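You operate a simulated robot arm through the tools that you are given. There is no shell and no other tool. Be economical: measure what you need, move in short steps, check, and stop when the job is done.

You are at the controls of a simulated robot arm. One attempt, no reset.

JOB
Feed the tab card's count of tabs into the bin marked spares.
Fine: stand it on the marked spot, open the tab gate, shut it after, and put the bin back in its bay.
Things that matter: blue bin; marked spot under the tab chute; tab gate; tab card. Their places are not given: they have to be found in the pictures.

It is judged by the outcome, as a careful person would: the job done as asked, and still so three seconds after it is handed in. It fails if anything else is knocked over, pushed out of place, dropped, spilled or broken.

ROBOT AND FRAMES
A 7-joint arm with a two-finger parallel gripper, fixed in place. Base frame: the origin is at the foot of the arm, x ahead of it, y to its left, z up; the work surface is at about z = 0.8. Units: m, rad, N and s.
With the tool pointing down near the work surface it reaches from about 0.24 to 0.68 m from the base axis. Its first joint turns from -1.152 to 1.152 rad. Payload 2.4 kg.
The tool frame sits at the grasp point between the pads (the TCP): z along the fingers, y along the line on which they close. The tips reach 0.03 m beyond it. Largest opening 0.094 m; finger width 0.028, thickness 0.01; the body of the gripper, 0.05 by 0.096 m, starts 0.055 m behind the TCP.
Orientation is that of the tool frame in the base frame, as a unit quaternion [w, x, y, z]. With the fingers straight down and closing along the base's y, the tool's x points along the base's -x, its y along +y and its z along -z.

CONTROLS
- The arm moves only by the tool move_arm. Its argument "moves" is a list of rows, each a list of 3 entries, a list of its own where there are three numbers: the shift along the base's x, y, z in m, then the turn, a rotation vector about the base's x, y, z in rad, then the gripper command, from -1 (fully open) to 1 (shut), values between in proportion. In form: [[[tx, ty, tz], [rx, ry, rz], gripper], ...]. A call has 1 to 8 rows; each row is the pose to reach, as a shift and turn from the pose commanded when the call began. Rows are played at 5 a second. More than 0.05 m and 0.15 rad between two rows, or a gripper value outside its range, and nothing of the call is played. A pose out of reach is approached as far as the arm can. The call stops where the force on the tool passes 60 N (or 10 N more than at its start, if that is more) or the arm is blocked; 0.2 s more then pass. The fingers move at their own pace (about 0.153 m/s each) and stop on an object; they squeeze with about 33 N. The grip force told is the motor's: it shows also when the fingers shut on nothing. Time passes only in rows, and 0.2 s behind the last, so rows that repeat a pose let the fingers close. The reply holds the time, the measured pose of the TCP, the force on the tool along the base axes, the opening and the grip force, in the units named above and with some noise.
- Cameras (640 x 400 px; columns grow to the right, rows downward): "scene" is fixed at [0.0521, 0.4853, 1.4559]; the picture's right is [-0.61, -0.79, 0.00], its down [-0.38, 0.29, -0.88] and it looks along [0.70, -0.54, -0.47] (base axes); focal length 260 px, centre (320, 200). "wrist" rides on the gripper at [-0.037, 0, -0.058] in the tool frame; the picture's right is [0.00, -1.00, 0.00], its down [0.97, 0.00, -0.24] and it looks along [0.24, 0.00, 0.97] (tool axes); focal length 218 px, centre (320, 200).
- get_image(camera): a new picture of that camera. No time passes.
- probe_pixels(camera, pixels): for up to 12 pixels [column, row] of the newest picture of that camera ("zoom" is the newest enlarged one), the place [x, y, z] in the base frame of the surface seen there, good to about 0.002 m. No time passes.
- close_up(camera, box): a new picture of the part [left, top, right, bottom] of that camera's present view, enlarged. No time passes.
- finish_job(): hands the job in; it is judged then, once.

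Work in short steps. Measure before you move; look again where a grasp or a placing could have gone wrong, and mend it. You have 80 turns and 34 pictures in all, those below and enlarged ones among them. Open the gripper and draw the arm clear of the work before you hand the job in, unless the task says otherwise; then end with one line.

The tools are called after "Request:" as name(argument=value, ...) on one line, values as JSON. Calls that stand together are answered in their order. move_arm: Moves the arm, as the interface text tells. Its arguments: {"type":"object","properties":{"moves":{"type":"array","items":{"type":"array"}}},"required":["moves"]} The other tools are called the same way: get_image (camera) takes a picture; probe_pixels (camera, pixels) gives the place of the surface under pixels of a picture; close_up (camera, box) takes an enlarged picture of a part of a camera's view; finish_job () hands the job in.

At the start:

```text
t: 0.0
position: [0.4047, 0.0883, 1.316]
tool_rot: [0.0, -0.001, 1.0, 0.0]
contact_force: [0.7, 0.4, -0.4]
finger_gap: 0.094
gripper_force: 0.1
```

scene: 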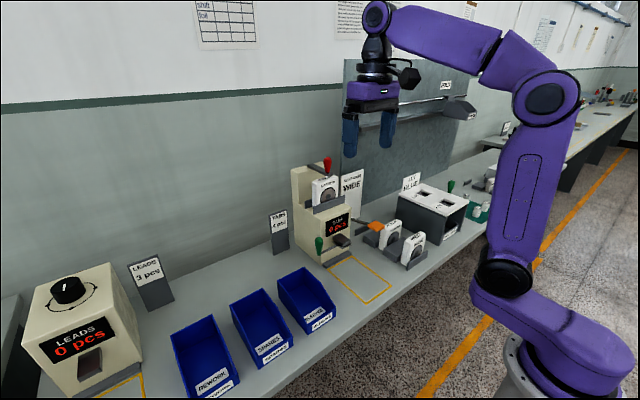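
wrist: 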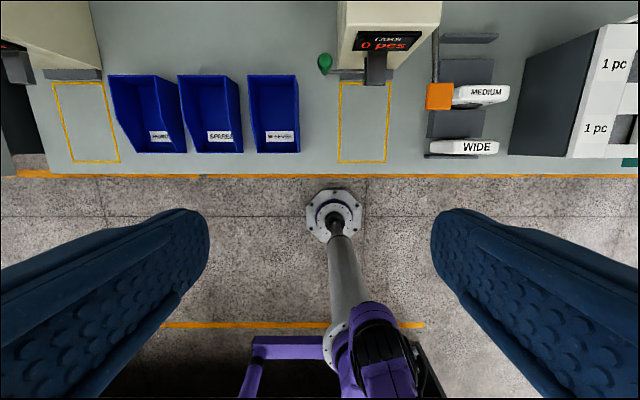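

The bins sit around (200-310, 290-370) in the scene, and the tab dispenser around (325,210). I'll enlarge both to read the labels.

Request:
close_up(camera="scene", box=[260, 140, 440, 290])

Request:
close_up(camera="scene", box=[150, 250, 350, 400])

Request:
close_up(camera="wrist", box=[90, 0, 530, 190])

```text
2.67 times, centred on (350, 215) of scene
```

zoom: 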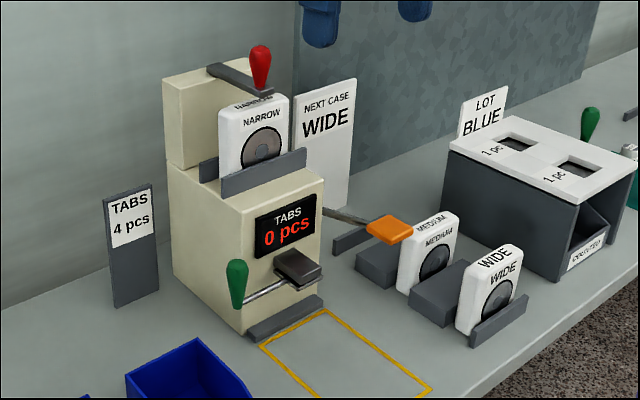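

```text
2.67 times, centred on (250, 325) of scene
```

zoom: 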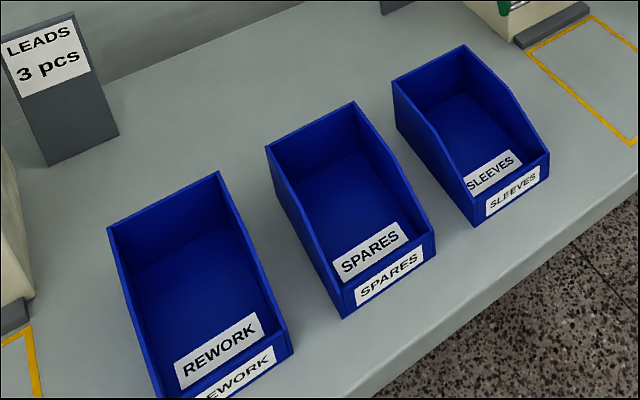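

```text
1.45 times, centred on (310, 95) of wrist
```

zoom: 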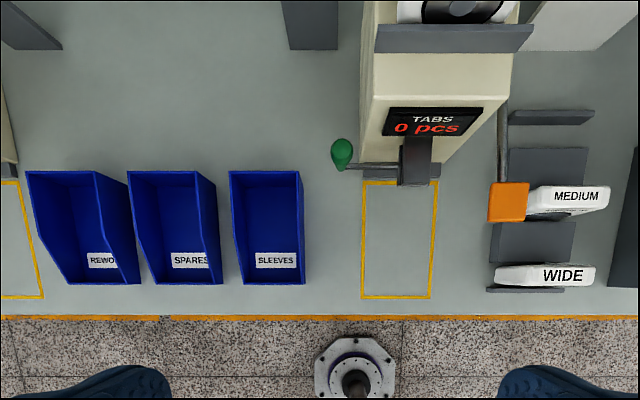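

The middle bin at zoom (175,225) reads SPARES and the tab card reads 4 pcs. The green knob at (342,153) is by the chute. I'll measure these points.

Request:
probe_pixels(camera="zoom", pixels=[[342, 153], [365, 171], [415, 145], [416, 183], [364, 184], [434, 184], [363, 297], [430, 297], [508, 202], [503, 130], [456, 38], [430, 80]])

Request:
probe_pixels(camera="zoom", pixels=[[131, 173], [192, 172], [153, 283], [219, 283], [215, 187], [175, 220], [300, 172], [231, 172], [234, 282], [95, 173], [138, 282], [186, 260]])

Request:
close_up(camera="scene", box=[285, 200, 405, 280])

```text
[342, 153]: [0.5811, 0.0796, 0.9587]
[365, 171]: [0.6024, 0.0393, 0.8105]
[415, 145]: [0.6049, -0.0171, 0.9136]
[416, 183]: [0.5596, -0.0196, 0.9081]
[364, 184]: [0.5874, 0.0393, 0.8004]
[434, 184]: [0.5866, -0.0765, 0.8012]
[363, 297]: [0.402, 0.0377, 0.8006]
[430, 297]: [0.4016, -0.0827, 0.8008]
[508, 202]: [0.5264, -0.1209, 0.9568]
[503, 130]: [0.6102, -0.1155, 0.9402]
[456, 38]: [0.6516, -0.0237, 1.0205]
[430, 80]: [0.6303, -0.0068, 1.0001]
```

```text
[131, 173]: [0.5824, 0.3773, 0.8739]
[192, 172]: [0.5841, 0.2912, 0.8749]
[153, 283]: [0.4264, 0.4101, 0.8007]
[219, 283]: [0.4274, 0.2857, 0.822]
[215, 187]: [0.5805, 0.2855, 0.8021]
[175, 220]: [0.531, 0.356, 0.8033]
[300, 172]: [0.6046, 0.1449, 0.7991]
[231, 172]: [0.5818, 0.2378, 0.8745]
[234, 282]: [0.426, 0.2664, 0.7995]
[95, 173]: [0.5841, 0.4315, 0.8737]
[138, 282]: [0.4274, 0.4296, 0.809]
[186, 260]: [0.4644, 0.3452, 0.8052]
```

```text
5.00 times, centred on (345, 240) of scene
```

zoom: 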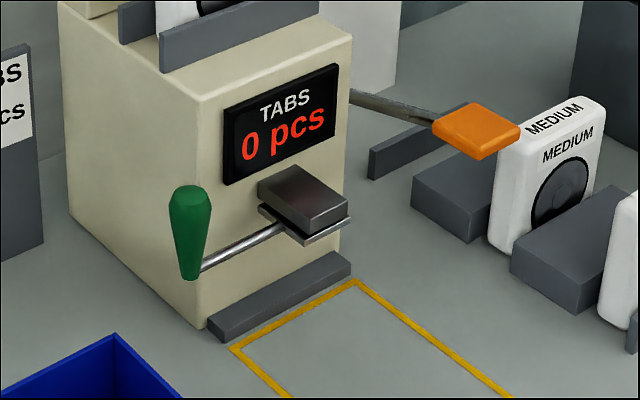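

The spot spans x 0.40–0.587, y -0.083–0.039, with the green lever at the chute plate. I'll measure the lever, plate and chute in this zoom.

Request:
probe_pixels(camera="zoom", pixels=[[190, 195], [190, 235], [190, 270], [205, 267], [275, 232], [262, 208], [312, 240], [345, 222], [300, 190], [270, 190], [215, 330], [350, 262]])

Request:
probe_pixels(camera="zoom", pixels=[[170, 200], [210, 200], [477, 120], [477, 150], [400, 110], [355, 97], [200, 150], [345, 60], [115, 335], [300, 225], [305, 215], [340, 210]])

```text
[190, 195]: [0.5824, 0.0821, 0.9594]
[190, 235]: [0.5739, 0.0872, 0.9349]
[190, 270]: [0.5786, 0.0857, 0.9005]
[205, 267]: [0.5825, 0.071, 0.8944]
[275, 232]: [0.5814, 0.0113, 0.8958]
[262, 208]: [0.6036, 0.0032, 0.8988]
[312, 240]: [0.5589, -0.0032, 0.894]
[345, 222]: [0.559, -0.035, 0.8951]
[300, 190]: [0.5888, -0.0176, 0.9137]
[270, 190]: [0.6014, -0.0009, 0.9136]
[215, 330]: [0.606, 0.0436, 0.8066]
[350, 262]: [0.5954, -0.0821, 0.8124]
```

```text
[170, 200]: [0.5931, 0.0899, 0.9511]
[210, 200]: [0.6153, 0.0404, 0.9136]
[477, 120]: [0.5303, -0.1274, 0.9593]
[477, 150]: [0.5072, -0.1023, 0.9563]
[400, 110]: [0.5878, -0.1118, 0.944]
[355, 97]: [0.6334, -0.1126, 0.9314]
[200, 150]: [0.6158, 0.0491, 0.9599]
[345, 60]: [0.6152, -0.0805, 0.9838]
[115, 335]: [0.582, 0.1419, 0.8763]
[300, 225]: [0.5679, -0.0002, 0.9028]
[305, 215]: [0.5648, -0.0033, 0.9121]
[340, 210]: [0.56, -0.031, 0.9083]
```

The gate looks like a sliding plate under the chute (x 0.56–0.60, z 0.895) with a rod to the green knob at (0.582, 0.083). I'll tilt the tool forward and come lower for a frontal view before touching anything.

Request:
move_arm(moves=[[[-0.005, -0.012, -0.03], [0, -0.14, 0], -1], [[-0.01, -0.025, -0.06], [0, -0.28, 0], -1], [[-0.015, -0.037, -0.09], [0, -0.42, 0], -1], [[-0.02, -0.05, -0.12], [0, -0.56, 0], -1], [[-0.025, -0.062, -0.15], [0, -0.7, 0], -1], [[-0.03, -0.075, -0.18], [0, -0.84, 0], -1], [[-0.035, -0.088, -0.21], [0, -0.98, 0], -1], [[-0.04, -0.1, -0.24], [0, -1.12, 0], -1]])

Request:
get_image(camera="wrist")

```text
t: 1.8
position: [0.3875, -0.1535, 1.0709]
tool_rot: [0.421, 0.119, 0.867, -0.237]
contact_force: [0.1, -0.1, -0.7]
finger_gap: 0.0941
gripper_force: 0.0
out of reach, approached as far as the arm can: row 6, 7, 8
```

```text
27 pictures are left
```

wrist: 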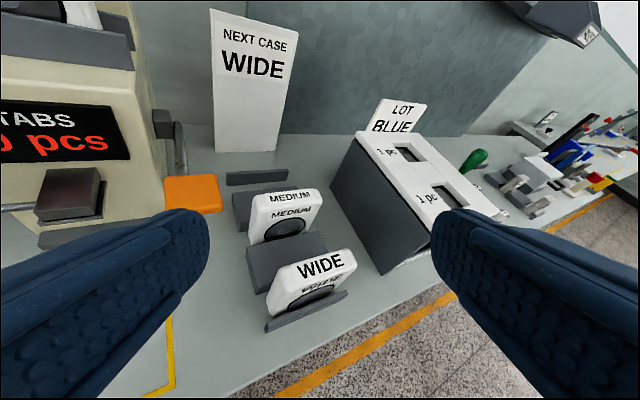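

The last rows were beyond reach and the arm yawed off. I'll make a small step back (less tilt, higher) to see what the commanded pose is now.

Request:
move_arm(moves=[[[0.03, 0.03, 0.03], [0, 0.14, 0], -1]])

```text
refused: row 1 steps farther than a row can; nothing moved
```

Request:
move_arm(moves=[[[0.02, 0.02, 0.02], [0, 0.14, 0], -1], [[0.04, 0.02, 0.05], [0, 0.28, 0], -1], [[0.06, 0.02, 0.07], [0, 0.42, 0], -1]])

```text
t: 2.6
position: [0.4546, 0.0349, 1.1587]
tool_rot: [0.347, 0.002, 0.938, -0.001]
contact_force: [-0.2, 1.5, -1.1]
finger_gap: 0.0939
gripper_force: 0.1
```

Back under control at tilt 0.70. I'll go forward-tilted again but farther out, in front of the chute.

Request:
move_arm(moves=[[[0.0, -0.015, -0.03], [0, -0.1, 0], -1], [[0.0, -0.03, -0.06], [0, -0.2, 0], -1], [[0.0, -0.04, -0.09], [0, -0.3, 0], -1], [[0.0, -0.04, -0.11], [0, -0.38, 0], -1]])

Request:
get_image(camera="wrist")

```text
t: 3.6
position: [0.4531, -0.0055, 1.0483]
tool_rot: [0.515, 0.0, 0.857, 0.001]
contact_force: [0.4, 0.4, -0.6]
finger_gap: 0.0939
gripper_force: 0.1
```

```text
26 pictures are left
```

wrist: 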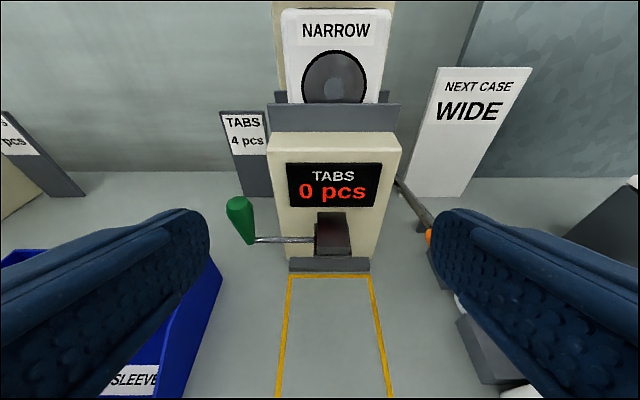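

Good frontal view; the chute is at (333,235). I'll enlarge the chute and gate.

Request:
close_up(camera="wrist", box=[210, 150, 410, 275])

```text
3.20 times, centred on (310, 212) of wrist
```

zoom: 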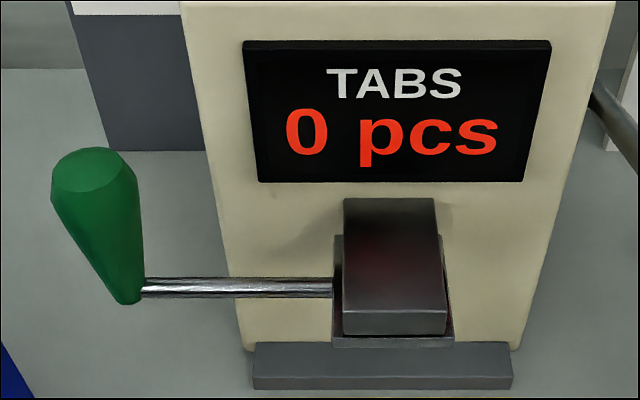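

The gate is a plate under the spout with its rod to the left, so it slides out to +y. I'll now straighten the tool and move above the spares bin (about x 0.50, y 0.335).

Request:
move_arm(moves=[[[0.006, 0.042, 0.01], [0, 0.135, 0], -1], [[0.012, 0.084, 0.02], [0, 0.27, 0], -1], [[0.018, 0.126, 0.02], [0, 0.405, 0], -1], [[0.024, 0.168, 0.02], [0, 0.54, 0], -1], [[0.03, 0.21, 0.02], [0, 0.675, 0], -1], [[0.036, 0.252, 0.02], [0, 0.81, 0], -1], [[0.042, 0.294, 0.02], [0, 0.945, 0], -1], [[0.047, 0.336, 0.02], [0, 1.08, 0], -1]])

Request:
get_image(camera="wrist")

```text
t: 5.4
position: [0.5006, 0.3318, 1.0673]
tool_rot: [-0.002, 0.0, 1.0, 0.0]
contact_force: [-0.2, -0.1, 0.0]
finger_gap: 0.0941
gripper_force: 0.0
```

```text
24 pictures are left
```

wrist: 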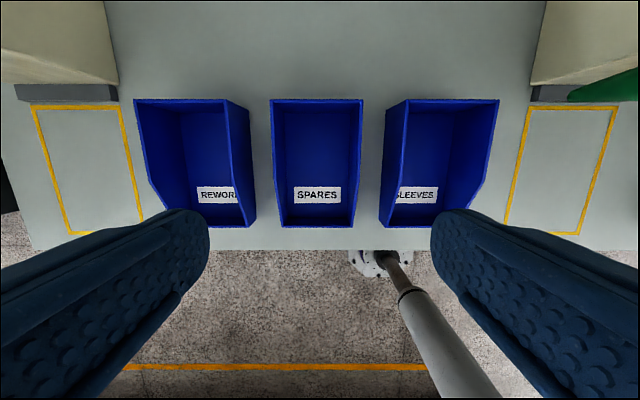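

The spares bin is directly below, spanning columns 271–363 and rows 100–227. I'll probe the wall tops along both sides and the front lip.

Request:
probe_pixels(camera="wrist", pixels=[[272, 101], [361, 101], [316, 101], [274, 150], [273, 125], [275, 175], [278, 200], [281, 220], [317, 226], [360, 150], [358, 175], [317, 160]])

Request:
probe_pixels(camera="wrist", pixels=[[386, 105], [249, 110], [407, 215], [255, 220], [361, 125], [356, 200], [353, 220], [270, 226], [366, 226], [317, 220], [560, 110], [548, 92]])

```text
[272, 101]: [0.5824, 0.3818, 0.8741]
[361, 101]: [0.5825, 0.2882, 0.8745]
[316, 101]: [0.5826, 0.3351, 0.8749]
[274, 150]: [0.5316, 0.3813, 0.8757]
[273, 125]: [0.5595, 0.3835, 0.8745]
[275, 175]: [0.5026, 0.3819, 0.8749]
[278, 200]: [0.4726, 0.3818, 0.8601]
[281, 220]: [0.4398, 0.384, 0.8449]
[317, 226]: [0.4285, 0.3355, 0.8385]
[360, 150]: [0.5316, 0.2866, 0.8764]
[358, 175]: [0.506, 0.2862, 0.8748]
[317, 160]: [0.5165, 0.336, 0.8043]
```

```text
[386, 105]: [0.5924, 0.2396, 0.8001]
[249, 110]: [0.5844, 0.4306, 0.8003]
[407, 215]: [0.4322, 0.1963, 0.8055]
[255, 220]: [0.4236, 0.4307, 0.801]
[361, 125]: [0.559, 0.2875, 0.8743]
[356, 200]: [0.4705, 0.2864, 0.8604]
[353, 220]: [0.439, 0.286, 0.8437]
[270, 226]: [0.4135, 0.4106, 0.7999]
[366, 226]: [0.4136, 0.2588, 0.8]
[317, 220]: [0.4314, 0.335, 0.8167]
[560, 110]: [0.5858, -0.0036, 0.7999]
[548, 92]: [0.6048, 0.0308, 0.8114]
```

Bin: x 0.425–0.585, y 0.285–0.385, wall tops z 0.875, centre (0.505, 0.335). I'll grip its left wall (y ≈ 0.383) at x ≈ 0.50, descending with partly opened fingers to fit the 45 mm gap.

Request:
move_arm(moves=[[[-0.001, 0.026, -0.03], [0, 0, 0], 0.1], [[-0.001, 0.0512, -0.06], [0, 0, 0], 0.1], [[-0.001, 0.0512, -0.1], [0, 0, 0], 0.1], [[-0.001, 0.0512, -0.13], [0, 0, 0], 0.1], [[-0.001, 0.0512, -0.15], [0, 0, 0], 0.1]])

Request:
get_image(camera="wrist")

```text
t: 6.6
position: [0.4991, 0.382, 0.9173]
tool_rot: [0.0, 0.0, 1.0, 0.001]
contact_force: [0.5, 0.3, -0.5]
finger_gap: 0.0424
gripper_force: 0.1
```

```text
23 pictures are left
```

wrist: 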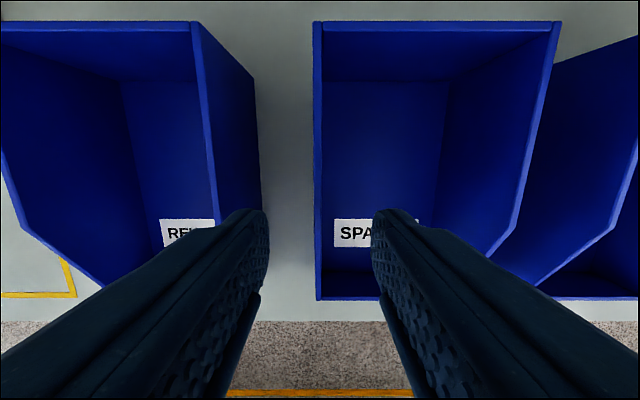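

The left wall (column ~318) lies centrally between the fingers, and both gaps are clear. I'll descend 0.06 and close.

Request:
move_arm(moves=[[[0, 0.0005, -0.03], [0, 0, 0], 0.1], [[0, 0.0005, -0.06], [0, 0, 0], 0.1], [[0, 0.0005, -0.06], [0, 0, 0], 0.1], [[0, 0.0005, -0.06], [0, 0, 0], 1], [[0, 0.0005, -0.06], [0, 0, 0], 1], [[0, 0.0005, -0.06], [0, 0, 0], 1]])

```text
t: 8.0
position: [0.5008, 0.383, 0.8589]
tool_rot: [0.0, 0.0, 1.0, 0.0]
contact_force: [0.5, -0.8, 0.2]
finger_gap: 0.0076
gripper_force: 32.9
```

Gripped (wall between pads, 33 N). I'll lift 0.12 straight up and check.

Request:
move_arm(moves=[[[0, 0, 0.01], [0, 0, 0], 1], [[0, 0, 0.03], [0, 0, 0], 1], [[0, 0, 0.06], [0, 0, 0], 1], [[0, 0, 0.09], [0, 0, 0], 1], [[0, 0, 0.12], [0, 0, 0], 1]])

Request:
get_image(camera="scene")

```text
t: 9.2
position: [0.4987, 0.3822, 0.9785]
tool_rot: [-0.001, -0.001, 1.0, 0.0]
contact_force: [-0.2, 0.3, 0.5]
finger_gap: 0.0001
gripper_force: 33.0
```

```text
22 pictures are left
```

scene: 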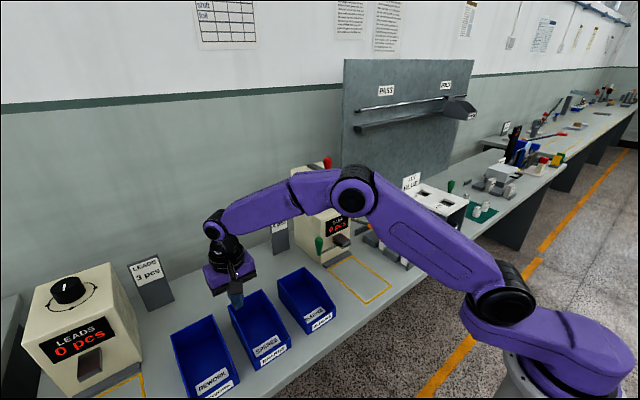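

The fingers slipped off: gap is now 0 and the bin is still on the table. I'll look from above for its position and wall shape.

Request:
move_arm(moves=[[[0, 0, 0.03], [0, 0, 0], -0.2], [[0, -0.03, 0.06], [0, 0, 0], -0.6]])

Request:
close_up(camera="wrist", box=[200, 40, 440, 270])

```text
t: 9.8
position: [0.499, 0.3536, 1.0384]
tool_rot: [0.001, -0.001, 1.0, 0.0]
contact_force: [-1.0, -0.4, -0.2]
finger_gap: 0.0752
gripper_force: 0.0
```

```text
1.74 times, centred on (320, 155) of wrist
```

zoom: 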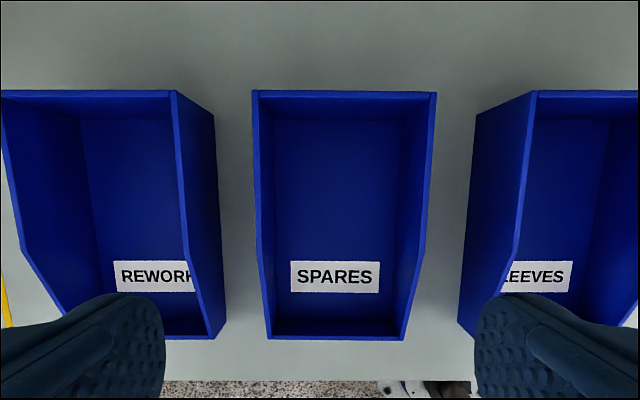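

Request:
probe_pixels(camera="zoom", pixels=[[256, 93], [263, 93], [433, 93], [254, 150], [258, 150], [262, 150], [265, 150], [344, 96], [344, 92], [270, 332], [335, 336], [400, 332]])

```text
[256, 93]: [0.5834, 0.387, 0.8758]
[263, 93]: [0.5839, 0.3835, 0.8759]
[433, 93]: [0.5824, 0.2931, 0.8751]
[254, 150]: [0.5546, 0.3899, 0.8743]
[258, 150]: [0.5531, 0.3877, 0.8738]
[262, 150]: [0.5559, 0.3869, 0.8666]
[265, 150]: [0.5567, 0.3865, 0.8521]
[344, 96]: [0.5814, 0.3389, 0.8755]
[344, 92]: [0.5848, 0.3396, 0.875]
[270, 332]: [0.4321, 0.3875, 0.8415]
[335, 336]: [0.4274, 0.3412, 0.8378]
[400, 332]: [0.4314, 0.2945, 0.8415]
```

The bin is upright, only shifted about 5 mm toward +y. I'll regrip deeper and centred on the wall (y ≈ 0.3885), then lift in tiny amounts to see how it behaves.

Request:
move_arm(moves=[[[0.004, 0.035, -0.04], [0, 0, 0], 0.2], [[0.004, 0.035, -0.08], [0, 0, 0], 0.2], [[0.004, 0.035, -0.12], [0, 0, 0], 0.2], [[0.004, 0.035, -0.16], [0, 0, 0], 0.2], [[0.004, 0.035, -0.193], [0, 0, 0], 0.2], [[0.004, 0.035, -0.193], [0, 0, 0], 0.2]])

Request:
move_arm(moves=[[[0, 0, 0], [0, 0, 0], 1], [[0, 0, 0], [0, 0, 0], 1], [[0, 0, 0], [0, 0, 0], 1], [[0, 0, 0], [0, 0, 0], 1], [[0, 0, 0], [0, 0, 0], 1]])

Request:
move_arm(moves=[[[0, 0, 0.004], [0, 0, 0], 1], [[0, 0, 0.008], [0, 0, 0], 1], [[0, 0, 0.012], [0, 0, 0], 1]])

Request:
get_image(camera="scene")

```text
refused: row 1 steps farther than a row can; nothing moved
```

```text
t: 11.0
position: [0.4997, 0.353, 1.0378]
tool_rot: [0.0, 0.0, 1.0, 0.0]
contact_force: [-0.6, -0.8, 0.5]
finger_gap: 0.0001
gripper_force: 33.3
```

```text
t: 11.8
position: [0.4991, 0.3526, 1.0498]
tool_rot: [-0.001, 0.0, 1.0, 0.0]
contact_force: [-0.3, 0.5, 0.5]
finger_gap: 0.0
gripper_force: 32.4
```

```text
20 pictures are left
```

scene: 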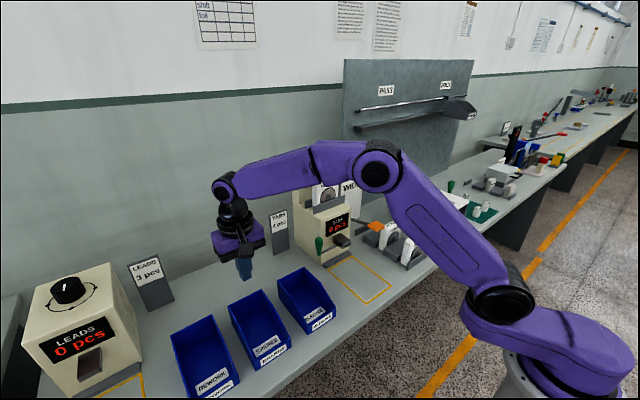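

The first call was refused for a step slightly too long, so the rest played in the air harmlessly. I'll redo the approach with shorter rows.

Request:
move_arm(moves=[[[0.004, 0.036, -0.02], [0, 0, 0], 0.2], [[0.004, 0.036, -0.06], [0, 0, 0], 0.2], [[0.004, 0.036, -0.1], [0, 0, 0], 0.2], [[0.004, 0.036, -0.14], [0, 0, 0], 0.2], [[0.004, 0.036, -0.175], [0, 0, 0], 0.2], [[0.004, 0.036, -0.205], [0, 0, 0], 0.2], [[0.004, 0.036, -0.205], [0, 0, 0], 0.2]])

```text
t: 13.4
position: [0.5034, 0.3884, 0.8458]
tool_rot: [0.001, 0.0, 1.0, 0.0]
contact_force: [0.2, 0.5, -0.1]
finger_gap: 0.0378
gripper_force: 0.2
```

No contact on the way down. I'll close slowly and read the gap and force.

Request:
move_arm(moves=[[[0, 0, 0], [0, 0, 0], 0.6], [[0, 0, 0], [0, 0, 0], 0.8], [[0, 0, 0], [0, 0, 0], 1], [[0, 0, 0], [0, 0, 0], 1], [[0, 0, 0], [0, 0, 0], 1]])

Request:
close_up(camera="scene", box=[160, 210, 340, 380])

```text
t: 14.6
position: [0.5028, 0.3891, 0.8457]
tool_rot: [-0.001, 0.0, 1.0, 0.0]
contact_force: [0.9, 0.1, -0.5]
finger_gap: 0.0077
gripper_force: 33.0
```

```text
2.35 times, centred on (250, 295) of scene
```

zoom: 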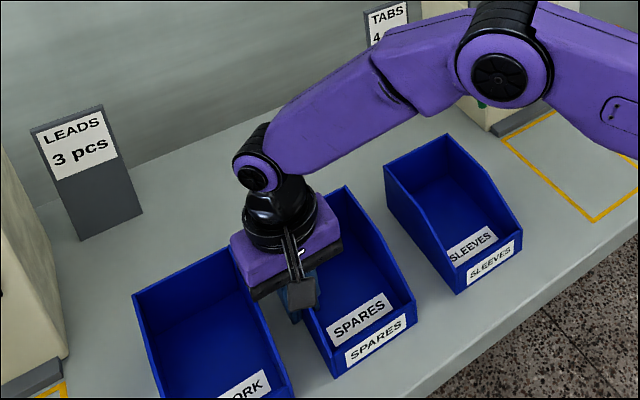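

Gap 0.0077 again with the wall between the pads. I'll lift very slowly by 15 mm and read the load.

Request:
move_arm(moves=[[[0, 0, 0.002], [0, 0, 0], 1], [[0, 0, 0.004], [0, 0, 0], 1], [[0, 0, 0.006], [0, 0, 0], 1], [[0, 0, 0.008], [0, 0, 0], 1], [[0, 0, 0.01], [0, 0, 0], 1], [[0, 0, 0.012], [0, 0, 0], 1]])

Request:
close_up(camera="scene", box=[160, 210, 340, 380])

```text
t: 16.0
position: [0.5037, 0.3891, 0.8569]
tool_rot: [0.0, 0.0, 1.0, 0.0]
contact_force: [-0.6, 0.6, -1.0]
finger_gap: 0.0078
gripper_force: 33.0
```

```text
2.35 times, centred on (250, 295) of scene
```

zoom: 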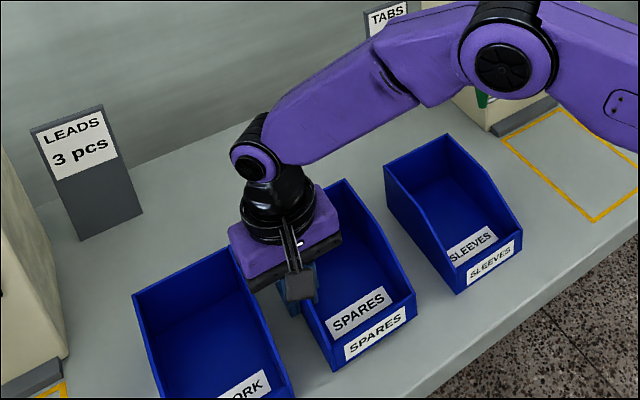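

The load is only ~1 N but the bin pivots in the pinch (left side up, right side still down), so a wall pinch can't carry it level. I'll set it back down and release. The inside width is about 0.092, so next I'll try spreading the fingers inside, a symmetric grip.

Request:
move_arm(moves=[[[0, 0, -0.004], [0, 0, 0], 1], [[0, 0, -0.008], [0, 0, 0], 1], [[0, 0, -0.0115], [0, 0, 0], 1], [[0, 0, -0.0115], [0, 0, 0], 0.6], [[0, 0, -0.0115], [0, 0, 0], 0.3], [[0, 0, 0.03], [0, 0, 0], 0.3], [[0, 0, 0.07], [0, 0, 0], 0.3], [[0, -0.02, 0.11], [0, 0, 0], 0.3]])

Request:
move_arm(moves=[[[0.002, -0.03, 0.02], [0, 0, 0], 0.3], [[0.002, -0.03, 0.02], [0, 0, 0], 0.3]])

Request:
get_image(camera="wrist")

```text
t: 17.8
position: [0.5053, 0.3671, 0.9668]
tool_rot: [0.0, 0.0, 1.0, 0.0]
contact_force: [0.5, -0.3, -0.7]
finger_gap: 0.0331
gripper_force: 0.2
```

```text
t: 18.4
position: [0.5059, 0.3388, 0.9868]
tool_rot: [0.0, -0.001, 1.0, 0.0]
contact_force: [-0.2, 0.9, 0.0]
finger_gap: 0.033
gripper_force: 0.1
```

```text
17 pictures are left
```

wrist: 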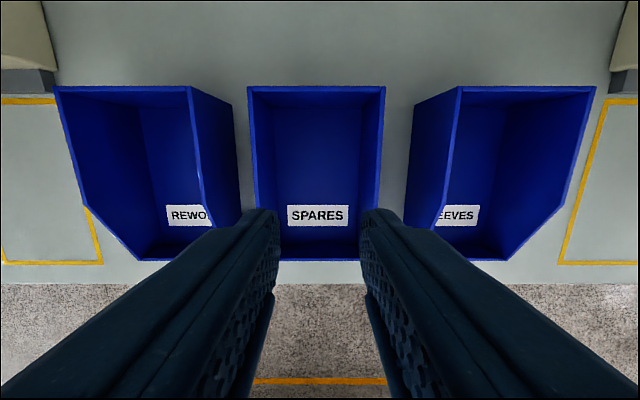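

Request:
probe_pixels(camera="wrist", pixels=[[250, 89], [383, 89], [252, 130], [248, 130], [256, 130], [382, 130], [378, 130], [386, 130], [316, 130], [265, 140], [368, 140], [316, 260]])

```text
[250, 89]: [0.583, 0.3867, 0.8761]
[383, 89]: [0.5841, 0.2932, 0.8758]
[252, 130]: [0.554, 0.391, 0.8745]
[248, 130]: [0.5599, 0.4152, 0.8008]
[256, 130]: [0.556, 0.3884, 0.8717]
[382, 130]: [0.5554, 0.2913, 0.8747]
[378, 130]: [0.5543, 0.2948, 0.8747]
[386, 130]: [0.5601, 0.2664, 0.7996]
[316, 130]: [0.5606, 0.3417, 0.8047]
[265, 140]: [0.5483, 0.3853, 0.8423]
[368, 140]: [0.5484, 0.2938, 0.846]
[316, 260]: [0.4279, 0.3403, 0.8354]
```

Spares now spans y 0.2905–0.3905 (centre 0.341), interior about 0.09 wide. I'll insert partly opened fingers (outer span ~0.07) at its centre and then spread them.

Request:
move_arm(moves=[[[0.001, 0.002, -0.03], [0, 0, 0], -0.05], [[0.001, 0.002, -0.07], [0, 0, 0], -0.05], [[0.001, 0.002, -0.11], [0, 0, 0], -0.05], [[0.001, 0.002, -0.142], [0, 0, 0], -0.05], [[0.001, 0.002, -0.142], [0, 0, 0], -0.3], [[0.001, 0.002, -0.142], [0, 0, 0], -0.6], [[0.001, 0.002, -0.142], [0, 0, 0], -1], [[0.001, 0.002, -0.142], [0, 0, 0], -1]])

```text
t: 20.2
position: [0.5063, 0.3407, 0.8438]
tool_rot: [0.0, 0.0, 1.0, -0.001]
contact_force: [-0.7, 0.6, -0.8]
finger_gap: 0.0632
gripper_force: 0.1
```

The fingers stopped at gap 0.063 against the inner walls. I'll lift slowly by 15 mm and check it's level.

Request:
move_arm(moves=[[[0, 0, 0.003], [0, 0, 0], -1], [[0, 0, 0.006], [0, 0, 0], -1], [[0, 0, 0.01], [0, 0, 0], -1], [[0, 0, 0.015], [0, 0, 0], -1], [[0, 0, 0.02], [0, 0, 0], -1], [[0, 0, 0.02], [0, 0, 0], -1]])

Request:
close_up(camera="scene", box=[160, 210, 340, 380])

```text
t: 21.6
position: [0.5062, 0.3413, 0.8661]
tool_rot: [0.0, -0.001, 1.0, 0.0]
contact_force: [-0.1, -0.3, -1.1]
finger_gap: 0.063
gripper_force: 0.0
```

```text
2.35 times, centred on (250, 295) of scene
```

zoom: 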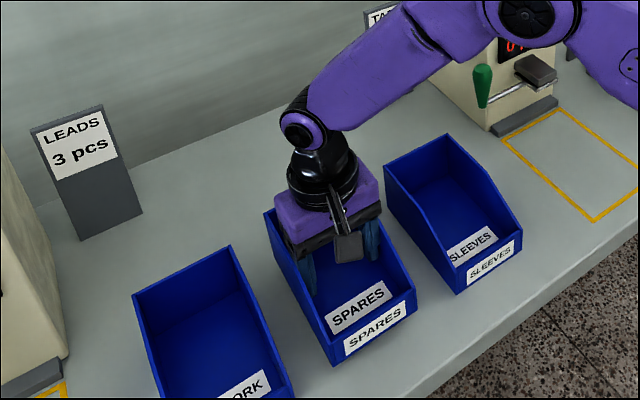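

I can't tell by eye whether it is level, so I'll probe the rim and label corners.

Request:
probe_pixels(camera="zoom", pixels=[[326, 340], [412, 293], [332, 358], [412, 310], [266, 213], [347, 343], [403, 310], [300, 325], [340, 372], [420, 318]])

```text
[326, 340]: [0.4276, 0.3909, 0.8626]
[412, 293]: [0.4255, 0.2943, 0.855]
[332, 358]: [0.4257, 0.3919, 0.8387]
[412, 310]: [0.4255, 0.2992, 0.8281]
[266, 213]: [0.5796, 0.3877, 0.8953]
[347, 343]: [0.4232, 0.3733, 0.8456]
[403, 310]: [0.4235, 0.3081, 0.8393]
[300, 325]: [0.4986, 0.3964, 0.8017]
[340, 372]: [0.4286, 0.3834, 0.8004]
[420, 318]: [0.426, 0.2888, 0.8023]
```

The rim reads 0.895 at the back and about 0.86 at the front lip, both up 20 mm, so the bin is level and held. I'll lift 0.1 more and check the grip.

Request:
move_arm(moves=[[[0, 0, 0.015], [0, 0, 0], -1], [[0, 0, 0.035], [0, 0, 0], -1], [[-0.01, 0, 0.06], [0, 0, 0], -1], [[-0.02, 0, 0.085], [0, 0, 0], -1], [[-0.04, 0, 0.1], [0, 0, 0], -1], [[-0.06, 0, 0.105], [0, 0, 0], -1], [[-0.08, 0, 0.105], [0, 0, 0], -1], [[-0.1, 0, 0.105], [0, 0, 0], -1]])

```text
t: 23.4
position: [0.4068, 0.3399, 0.9699]
tool_rot: [0.0, 0.001, 1.0, -0.001]
contact_force: [-0.8, -0.1, -0.7]
finger_gap: 0.0632
gripper_force: 0.1
```

Gap still 0.063, so the bin is held. I'll carry it in -y in two calls to above the spot's front half.

Request:
move_arm(moves=[[[0, -0.015, 0], [0, 0, 0], -1], [[0, -0.04, 0], [0, 0, 0], -1], [[0, -0.065, 0], [0, 0, 0], -1], [[0, -0.09, 0], [0, 0, 0], -1], [[0, -0.115, 0], [0, 0, 0], -1], [[0, -0.14, 0], [0, 0, 0], -1], [[0, -0.165, 0], [0, 0, 0], -1], [[0, -0.19, 0], [0, 0, 0], -1]])

Request:
move_arm(moves=[[[0, -0.025, 0], [0, 0, 0], -1], [[0, -0.05, 0], [0, 0, 0], -1], [[0, -0.075, 0], [0, 0, 0], -1], [[0, -0.1, 0], [0, 0, 0], -1], [[0, -0.125, 0], [0, 0, 0], -1], [[0, -0.15, 0], [0, 0, 0], -1], [[0, -0.17, 0], [0, 0, 0], -1]])

Request:
get_image(camera="scene")

```text
t: 25.2
position: [0.4078, 0.1494, 0.9691]
tool_rot: [0.0, -0.001, 1.0, 0.0]
contact_force: [0.3, 0.1, -0.6]
finger_gap: 0.063
gripper_force: 0.1
```

```text
t: 26.8
position: [0.407, -0.0199, 0.9685]
tool_rot: [-0.001, 0.0, 1.0, 0.0]
contact_force: [0.2, 0.0, 0.0]
finger_gap: 0.0632
gripper_force: 0.1
```

```text
15 pictures are left
```

scene: 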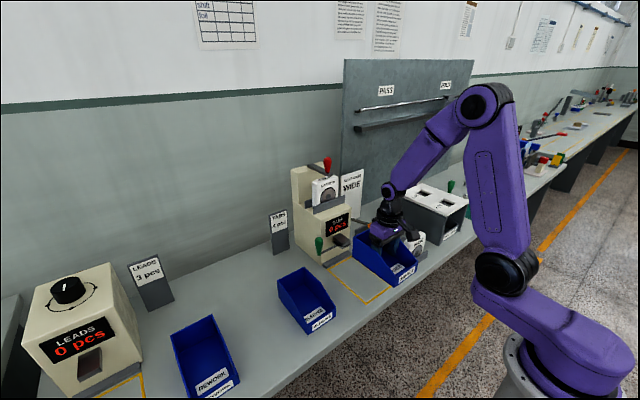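

The bin hangs level over the front of the spot. I'll lower it to about 3 mm above the table, still in front of the chute.

Request:
move_arm(moves=[[[0, -0.001, -0.025], [0, 0, 0], -1], [[0, -0.001, -0.05], [0, 0, 0], -1], [[0, -0.001, -0.075], [0, 0, 0], -1], [[0, -0.001, -0.1], [0, 0, 0], -1], [[0, -0.001, -0.112], [0, 0, 0], -1], [[0, -0.001, -0.12], [0, 0, 0], -1], [[0, -0.001, -0.12], [0, 0, 0], -1]])

Request:
move_arm(moves=[[[0.015, 0, 0], [0, 0, 0], -1], [[0.03, 0, 0], [0, 0, 0], -1], [[0.045, 0, 0], [0, 0, 0], -1], [[0.06, 0, 0], [0, 0, 0], -1]])

Request:
get_image(camera="wrist")

```text
t: 28.4
position: [0.4087, -0.0203, 0.85]
tool_rot: [0.001, 0.0, 1.0, -0.001]
contact_force: [0.1, 0.4, -0.9]
finger_gap: 0.0633
gripper_force: 0.1
```

```text
t: 29.4
position: [0.4675, -0.0205, 0.8501]
tool_rot: [0.0, -0.001, 1.0, 0.0]
contact_force: [0.2, -0.4, -0.7]
finger_gap: 0.0631
gripper_force: 0.0
```

```text
14 pictures are left
```

wrist: 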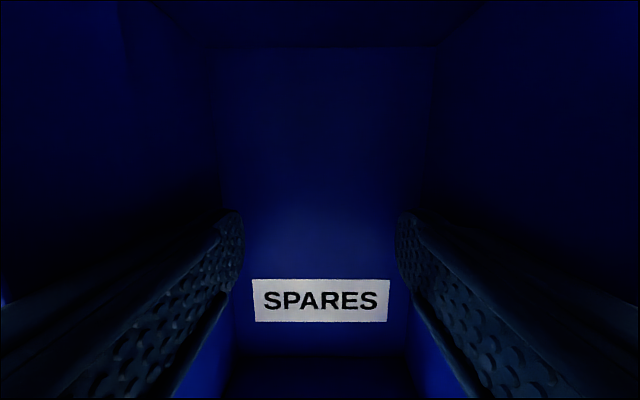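

Clear so far. I'll lower 4 mm and slide forward the last 35 mm gently (back edge to about x 0.582).

Request:
move_arm(moves=[[[0.0, 0, -0.004], [0, 0, 0], -1], [[0.01, 0, -0.004], [0, 0, 0], -1], [[0.02, 0, -0.004], [0, 0, 0], -1], [[0.03, 0, -0.004], [0, 0, 0], -1], [[0.0355, 0, -0.004], [0, 0, 0], -1], [[0.0355, 0, -0.0055], [0, 0, 0], -1]])

Request:
close_up(camera="scene", box=[280, 180, 440, 300])

```text
t: 30.8
position: [0.5018, -0.02, 0.8452]
tool_rot: [0.002, 0.001, 1.0, -0.001]
contact_force: [-0.9, -1.0, 3.5]
finger_gap: 0.0631
gripper_force: 0.0
```

```text
3.33 times, centred on (360, 240) of scene
```

zoom: 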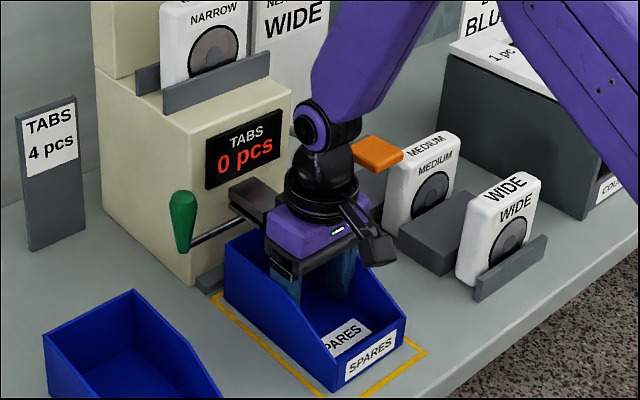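

The bin is down inside the outline (upward contact 3.5 N). I'll relax the fingers to release, rise straight up, then draw back.

Request:
move_arm(moves=[[[0, 0, 0], [0, 0, 0], -0.3], [[0, 0, 0], [0, 0, 0], 0.0], [[0, 0, 0], [0, 0, 0], 0.0], [[0, 0, 0.03], [0, 0, 0], 0.0], [[0, 0, 0.07], [0, 0, 0], 0.0], [[-0.02, 0.01, 0.11], [0, 0, 0], 0.0], [[-0.04, 0.03, 0.15], [0, 0, 0], 0.0], [[-0.06, 0.05, 0.18], [0, 0, 0], 0.0]])

Request:
get_image(camera="wrist")

```text
t: 32.6
position: [0.4425, 0.0302, 1.0249]
tool_rot: [0.0, 0.0, 1.0, 0.001]
contact_force: [-0.9, 0.0, -0.3]
finger_gap: 0.0469
gripper_force: 0.1
```

```text
12 pictures are left
```

wrist: 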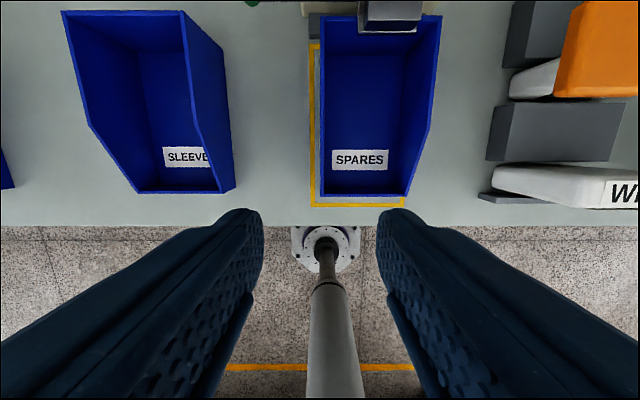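

Request:
probe_pixels(camera="wrist", pixels=[[324, 17], [436, 17], [380, 195], [326, 193], [410, 193], [312, 205], [390, 206], [375, 33], [405, 33], [345, 14], [312, 45], [400, 10]])

```text
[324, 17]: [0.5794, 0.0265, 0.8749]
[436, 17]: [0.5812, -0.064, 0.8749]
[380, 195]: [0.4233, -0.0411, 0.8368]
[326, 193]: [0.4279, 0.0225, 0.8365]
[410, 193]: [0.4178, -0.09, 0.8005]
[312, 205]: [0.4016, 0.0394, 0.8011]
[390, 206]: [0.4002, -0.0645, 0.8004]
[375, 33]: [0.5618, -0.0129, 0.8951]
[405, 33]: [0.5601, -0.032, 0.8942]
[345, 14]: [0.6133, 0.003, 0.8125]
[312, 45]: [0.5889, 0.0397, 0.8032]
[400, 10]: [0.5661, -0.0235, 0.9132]
```

The bin stands at x 0.42–0.582, y -0.068–0.030, within the outline, under the spout mouth. Next I'll tilt the tool forward (1.0 rad) and line up with the knob, centred near (0.583, 0.080).

Request:
move_arm(moves=[[[0.004, 0.007, 0.01], [0, -0.14, 0], -0.25], [[0.008, 0.014, 0.01], [0, -0.28, 0], -0.25], [[0.012, 0.021, 0.01], [0, -0.42, 0], -0.25], [[0.016, 0.028, 0.01], [0, -0.56, 0], -0.25], [[0.02, 0.035, 0.005], [0, -0.7, 0], -0.25], [[0.022, 0.042, 0.0], [0, -0.84, 0], -0.25], [[0.0275, 0.05, -0.01], [0, -0.95, 0], -0.25], [[0.0275, 0.05, -0.022], [0, -1.0, 0], -0.25]])

Request:
get_image(camera="wrist")

```text
t: 34.4
position: [0.4697, 0.0795, 1.0024]
tool_rot: [0.48, -0.001, 0.877, 0.0]
contact_force: [0.5, 0.6, 1.1]
finger_gap: 0.0587
gripper_force: 0.0
```

```text
11 pictures are left
```

wrist: 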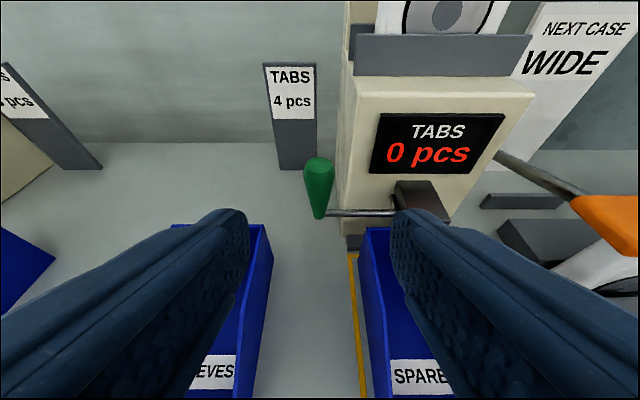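

The knob (319,185) is centred between the fingers. I'll advance along the tool axis to (0.574, 0.080, 0.938), fingers still open.

Request:
move_arm(moves=[[[0.03, 0, -0.018], [0, 0, 0], -0.25], [[0.06, 0, -0.036], [0, 0, 0], -0.25], [[0.085, 0, -0.052], [0, 0, 0], -0.25], [[0.104, 0, -0.064], [0, 0, 0], -0.25], [[0.104, 0, -0.064], [0, 0, 0], -0.25]])

Request:
get_image(camera="wrist")

```text
t: 35.6
position: [0.5743, 0.0791, 0.9372]
tool_rot: [0.48, 0.0, 0.877, 0.0]
contact_force: [-0.9, -0.4, 0.0]
finger_gap: 0.0587
gripper_force: 0.0
```

```text
10 pictures are left
```

wrist: 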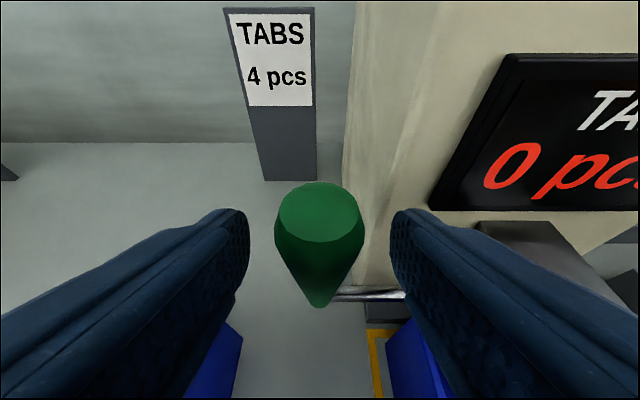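

The knob sits between the pads. I'll close on it.

Request:
move_arm(moves=[[[0, 0, 0], [0, 0, 0], 0.5], [[0, 0, 0], [0, 0, 0], 1], [[0, 0, 0], [0, 0, 0], 1]])

Request:
move_arm(moves=[[[0, 0.008, 0], [0, 0, 0], 1]])

```text
t: 36.4
position: [0.574, 0.0789, 0.9372]
tool_rot: [0.479, 0.0, 0.878, 0.0]
contact_force: [-4.7, 0.4, 4.9]
finger_gap: 0.0275
gripper_force: 45.4
```

```text
t: 36.8
position: [0.5719, 0.0869, 0.9383]
tool_rot: [0.48, 0.001, 0.877, -0.001]
contact_force: [1.5, -1.0, 2.5]
finger_gap: 0.0274
gripper_force: 44.7
```

It moved 8 mm in +y with only ~1 N. I'll look at whether the plate moved with the knob and what the display says.

Request:
close_up(camera="scene", box=[285, 195, 385, 265])

```text
5.71 times, centred on (335, 230) of scene
```

zoom: 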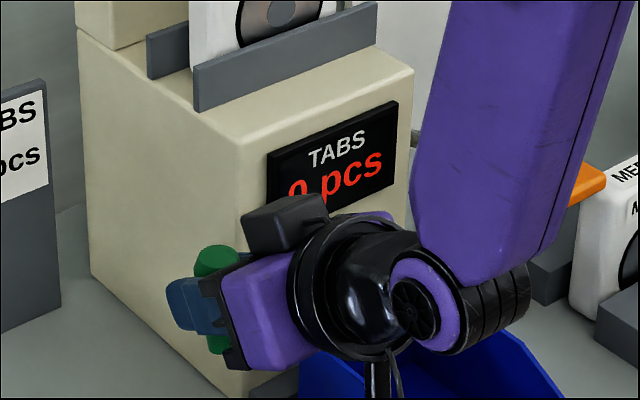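

The display still starts with 0. The wrist view shows the digit well, so I'll pull another 12 mm and look there.

Request:
move_arm(moves=[[[0, 0.012, 0], [0, 0, 0], 1]])

Request:
get_image(camera="wrist")

```text
t: 37.2
position: [0.5724, 0.0988, 0.9383]
tool_rot: [0.48, 0.0, 0.877, 0.0]
contact_force: [-0.8, -1.1, 4.7]
finger_gap: 0.0274
gripper_force: 45.0
```

```text
8 pictures are left
```

wrist: 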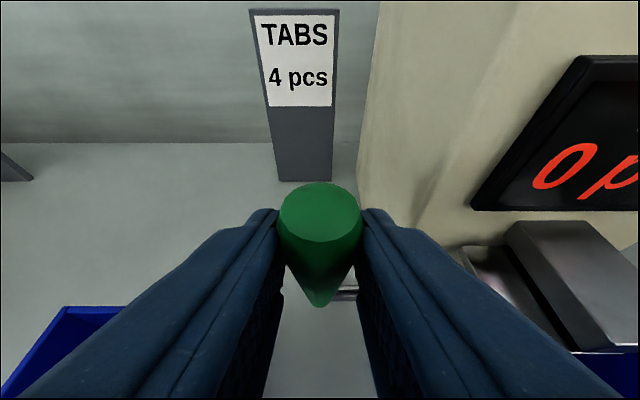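

The plate (470,265) slides out with the knob and the display still shows 0. I'll pull another 12 mm and look again.

Request:
move_arm(moves=[[[0, 0.012, 0], [0, 0, 0], 1]])

Request:
close_up(camera="wrist", box=[340, 40, 640, 400])

```text
t: 37.6
position: [0.5735, 0.1126, 0.938]
tool_rot: [0.481, 0.0, 0.877, 0.0]
contact_force: [-4.4, -0.8, 10.8]
finger_gap: 0.0272
gripper_force: 45.4
```

```text
1.11 times, centred on (490, 220) of wrist
```

zoom: 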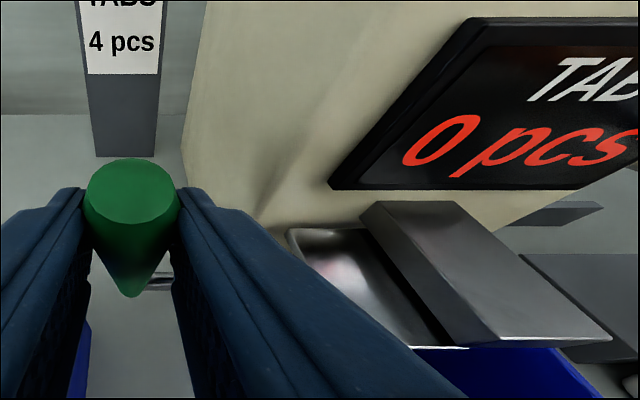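

Still 0 with the plate out ~33 mm and no end stop felt (y-force ~-1 N). I'll pull 6 mm more and look.

Request:
move_arm(moves=[[[0, 0.006, 0], [0, 0, 0], 1]])

```text
t: 38.0
position: [0.5753, 0.1176, 0.9383]
tool_rot: [0.48, 0.0, 0.877, 0.0]
contact_force: [-5.7, 0.0, 9.5]
finger_gap: 0.0273
gripper_force: 45.4
```

Request:
close_up(camera="wrist", box=[340, 40, 640, 400])

```text
1.11 times, centred on (490, 220) of wrist
```

zoom: 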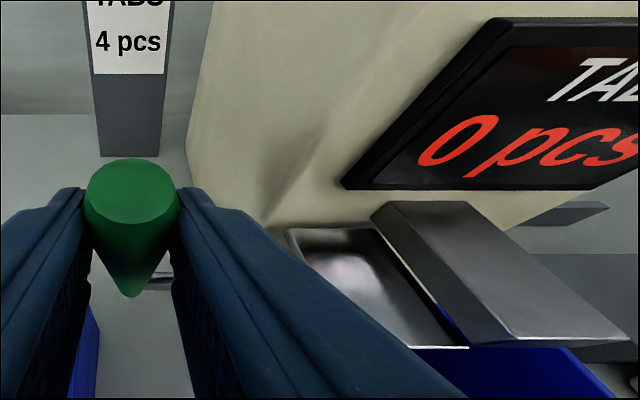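

The plate is now fully clear of the spout and still at 0. I'll hold for 0.6 s and look to get the feed rate.

Request:
move_arm(moves=[[[0, 0, 0], [0, 0, 0], 1], [[0, 0, 0], [0, 0, 0], 1]])

Request:
close_up(camera="wrist", box=[340, 40, 640, 400])

```text
t: 38.6
position: [0.5747, 0.1176, 0.9385]
tool_rot: [0.48, -0.001, 0.877, 0.0]
contact_force: [-5.7, 0.2, 11.0]
finger_gap: 0.0273
gripper_force: 44.9
```

```text
1.11 times, centred on (490, 220) of wrist
```

zoom: 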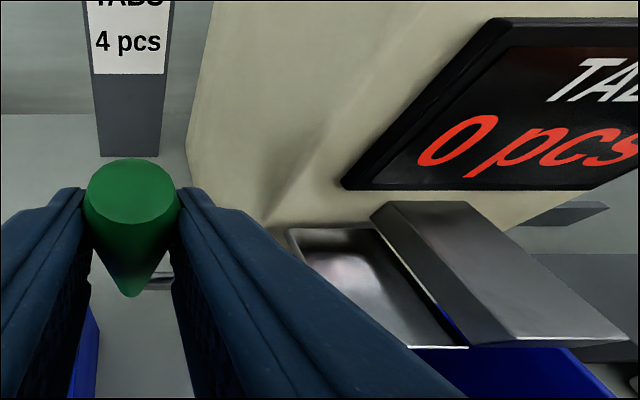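

Still 0. The y-force is about 0, so it may not be at its end stop; I'll pull 6 mm more and feel for the stop.

Request:
move_arm(moves=[[[0, 0.006, 0], [0, 0, 0], 1]])

```text
t: 39.0
position: [0.5741, 0.1238, 0.9379]
tool_rot: [0.479, 0.0, 0.878, 0.0]
contact_force: [-3.6, 1.5, 9.6]
finger_gap: 0.0274
gripper_force: 44.7
```

It still moved freely. I'll pull 8 mm more, watching the force.

Request:
move_arm(moves=[[[0, 0.004, 0], [0, 0, 0], 1], [[0, 0.008, 0], [0, 0, 0], 1]])

```text
t: 39.6
position: [0.5741, 0.1259, 0.9384]
tool_rot: [0.48, 0.005, 0.877, -0.002]
contact_force: [-11.1, -22.3, 16.6]
finger_gap: 0.0272
gripper_force: 44.4
```

The end stop is at y ≈ 0.126 (-22 N), so the gate is fully open. I'll ease the pull back slightly, then look.

Request:
move_arm(moves=[[[0, -0.005, 0], [0, 0, 0], 1]])

Request:
close_up(camera="wrist", box=[340, 40, 640, 400])

```text
t: 40.0
position: [0.5732, 0.1249, 0.9361]
tool_rot: [0.48, 0.001, 0.877, 0.001]
contact_force: [-3.7, -15.0, 10.5]
finger_gap: 0.0269
gripper_force: 44.9
```

```text
1.11 times, centred on (490, 220) of wrist
```

zoom: 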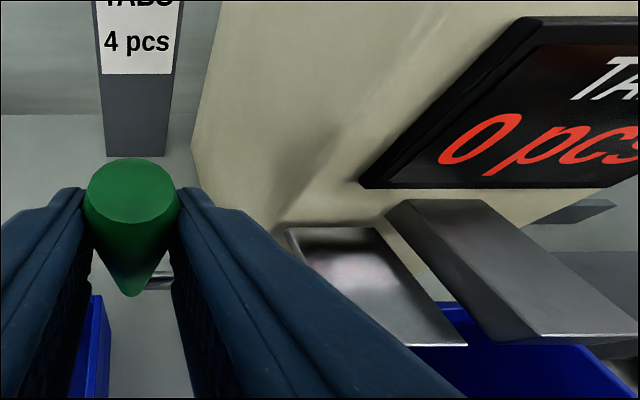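

Fully open and still 0 about half a second after the stop. I'll hold 1.0 s and look.

Request:
move_arm(moves=[[[0, 0, 0], [0, 0, 0], 1], [[0, 0, 0], [0, 0, 0], 1], [[0, 0, 0], [0, 0, 0], 1], [[0, 0, 0], [0, 0, 0], 1]])

Request:
close_up(camera="wrist", box=[340, 40, 640, 400])

```text
t: 41.0
position: [0.5738, 0.1255, 0.9399]
tool_rot: [0.48, 0.0, 0.877, 0.0]
contact_force: [-2.0, -15.4, 10.1]
finger_gap: 0.0271
gripper_force: 44.6
```

```text
1.11 times, centred on (490, 220) of wrist
```

zoom: 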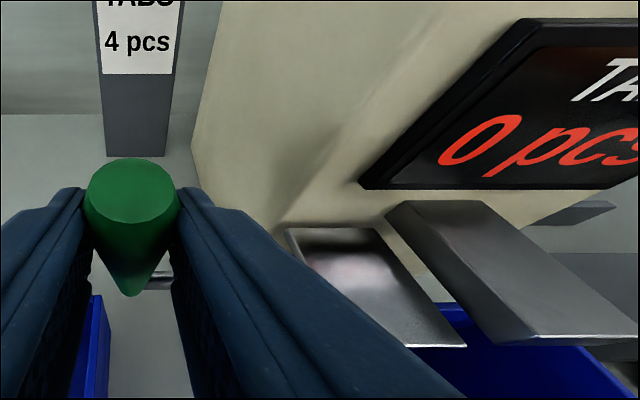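

Still 0, and only 3 pictures remain. I'll check whether probing reads the live scene, which would help count tabs: at (380,250) of the last plain scene picture the bin was still in the air.

Request:
probe_pixels(camera="scene", pixels=[[370, 250], [385, 265], [400, 268], [405, 275]])

Request:
probe_pixels(camera="zoom", pixels=[[430, 330], [480, 360], [530, 370], [440, 290], [430, 275], [478, 140], [500, 150], [435, 372]])

```text
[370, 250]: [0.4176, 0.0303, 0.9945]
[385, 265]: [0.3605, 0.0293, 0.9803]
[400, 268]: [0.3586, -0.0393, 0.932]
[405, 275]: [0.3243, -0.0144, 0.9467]
```

```text
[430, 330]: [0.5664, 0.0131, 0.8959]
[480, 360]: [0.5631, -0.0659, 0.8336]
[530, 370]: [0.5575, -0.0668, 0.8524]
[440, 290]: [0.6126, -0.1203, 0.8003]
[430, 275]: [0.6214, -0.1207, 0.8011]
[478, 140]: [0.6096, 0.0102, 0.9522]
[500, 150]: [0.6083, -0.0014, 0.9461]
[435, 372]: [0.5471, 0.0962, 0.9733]
```

Probing uses the stored picture, so only the 3 pictures left can count. The first tab needs more than 1.5 s; I'll hold 1.8 s and look.

Request:
move_arm(moves=[[[0, 0, 0], [0, 0, 0], 1], [[0, 0, 0], [0, 0, 0], 1], [[0, 0, 0], [0, 0, 0], 1], [[0, 0, 0], [0, 0, 0], 1], [[0, 0, 0], [0, 0, 0], 1], [[0, 0, 0], [0, 0, 0], 1], [[0, 0, 0], [0, 0, 0], 1], [[0, 0, 0], [0, 0, 0], 1]])

Request:
close_up(camera="wrist", box=[340, 40, 640, 400])

```text
t: 42.8
position: [0.5739, 0.1261, 0.9383]
tool_rot: [0.48, 0.001, 0.877, 0.0]
contact_force: [-4.5, -15.6, 11.6]
finger_gap: 0.0269
gripper_force: 44.7
```

```text
1.11 times, centred on (490, 220) of wrist
```

zoom: 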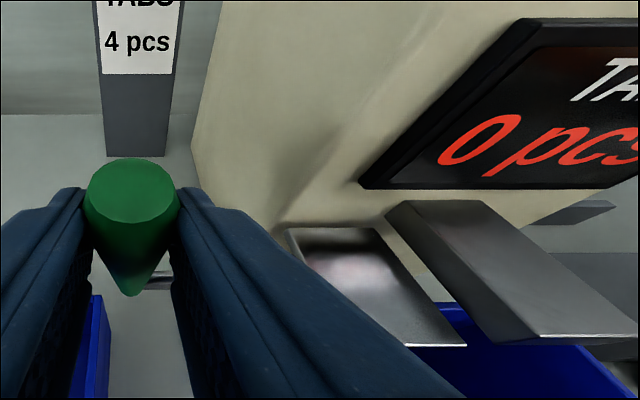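

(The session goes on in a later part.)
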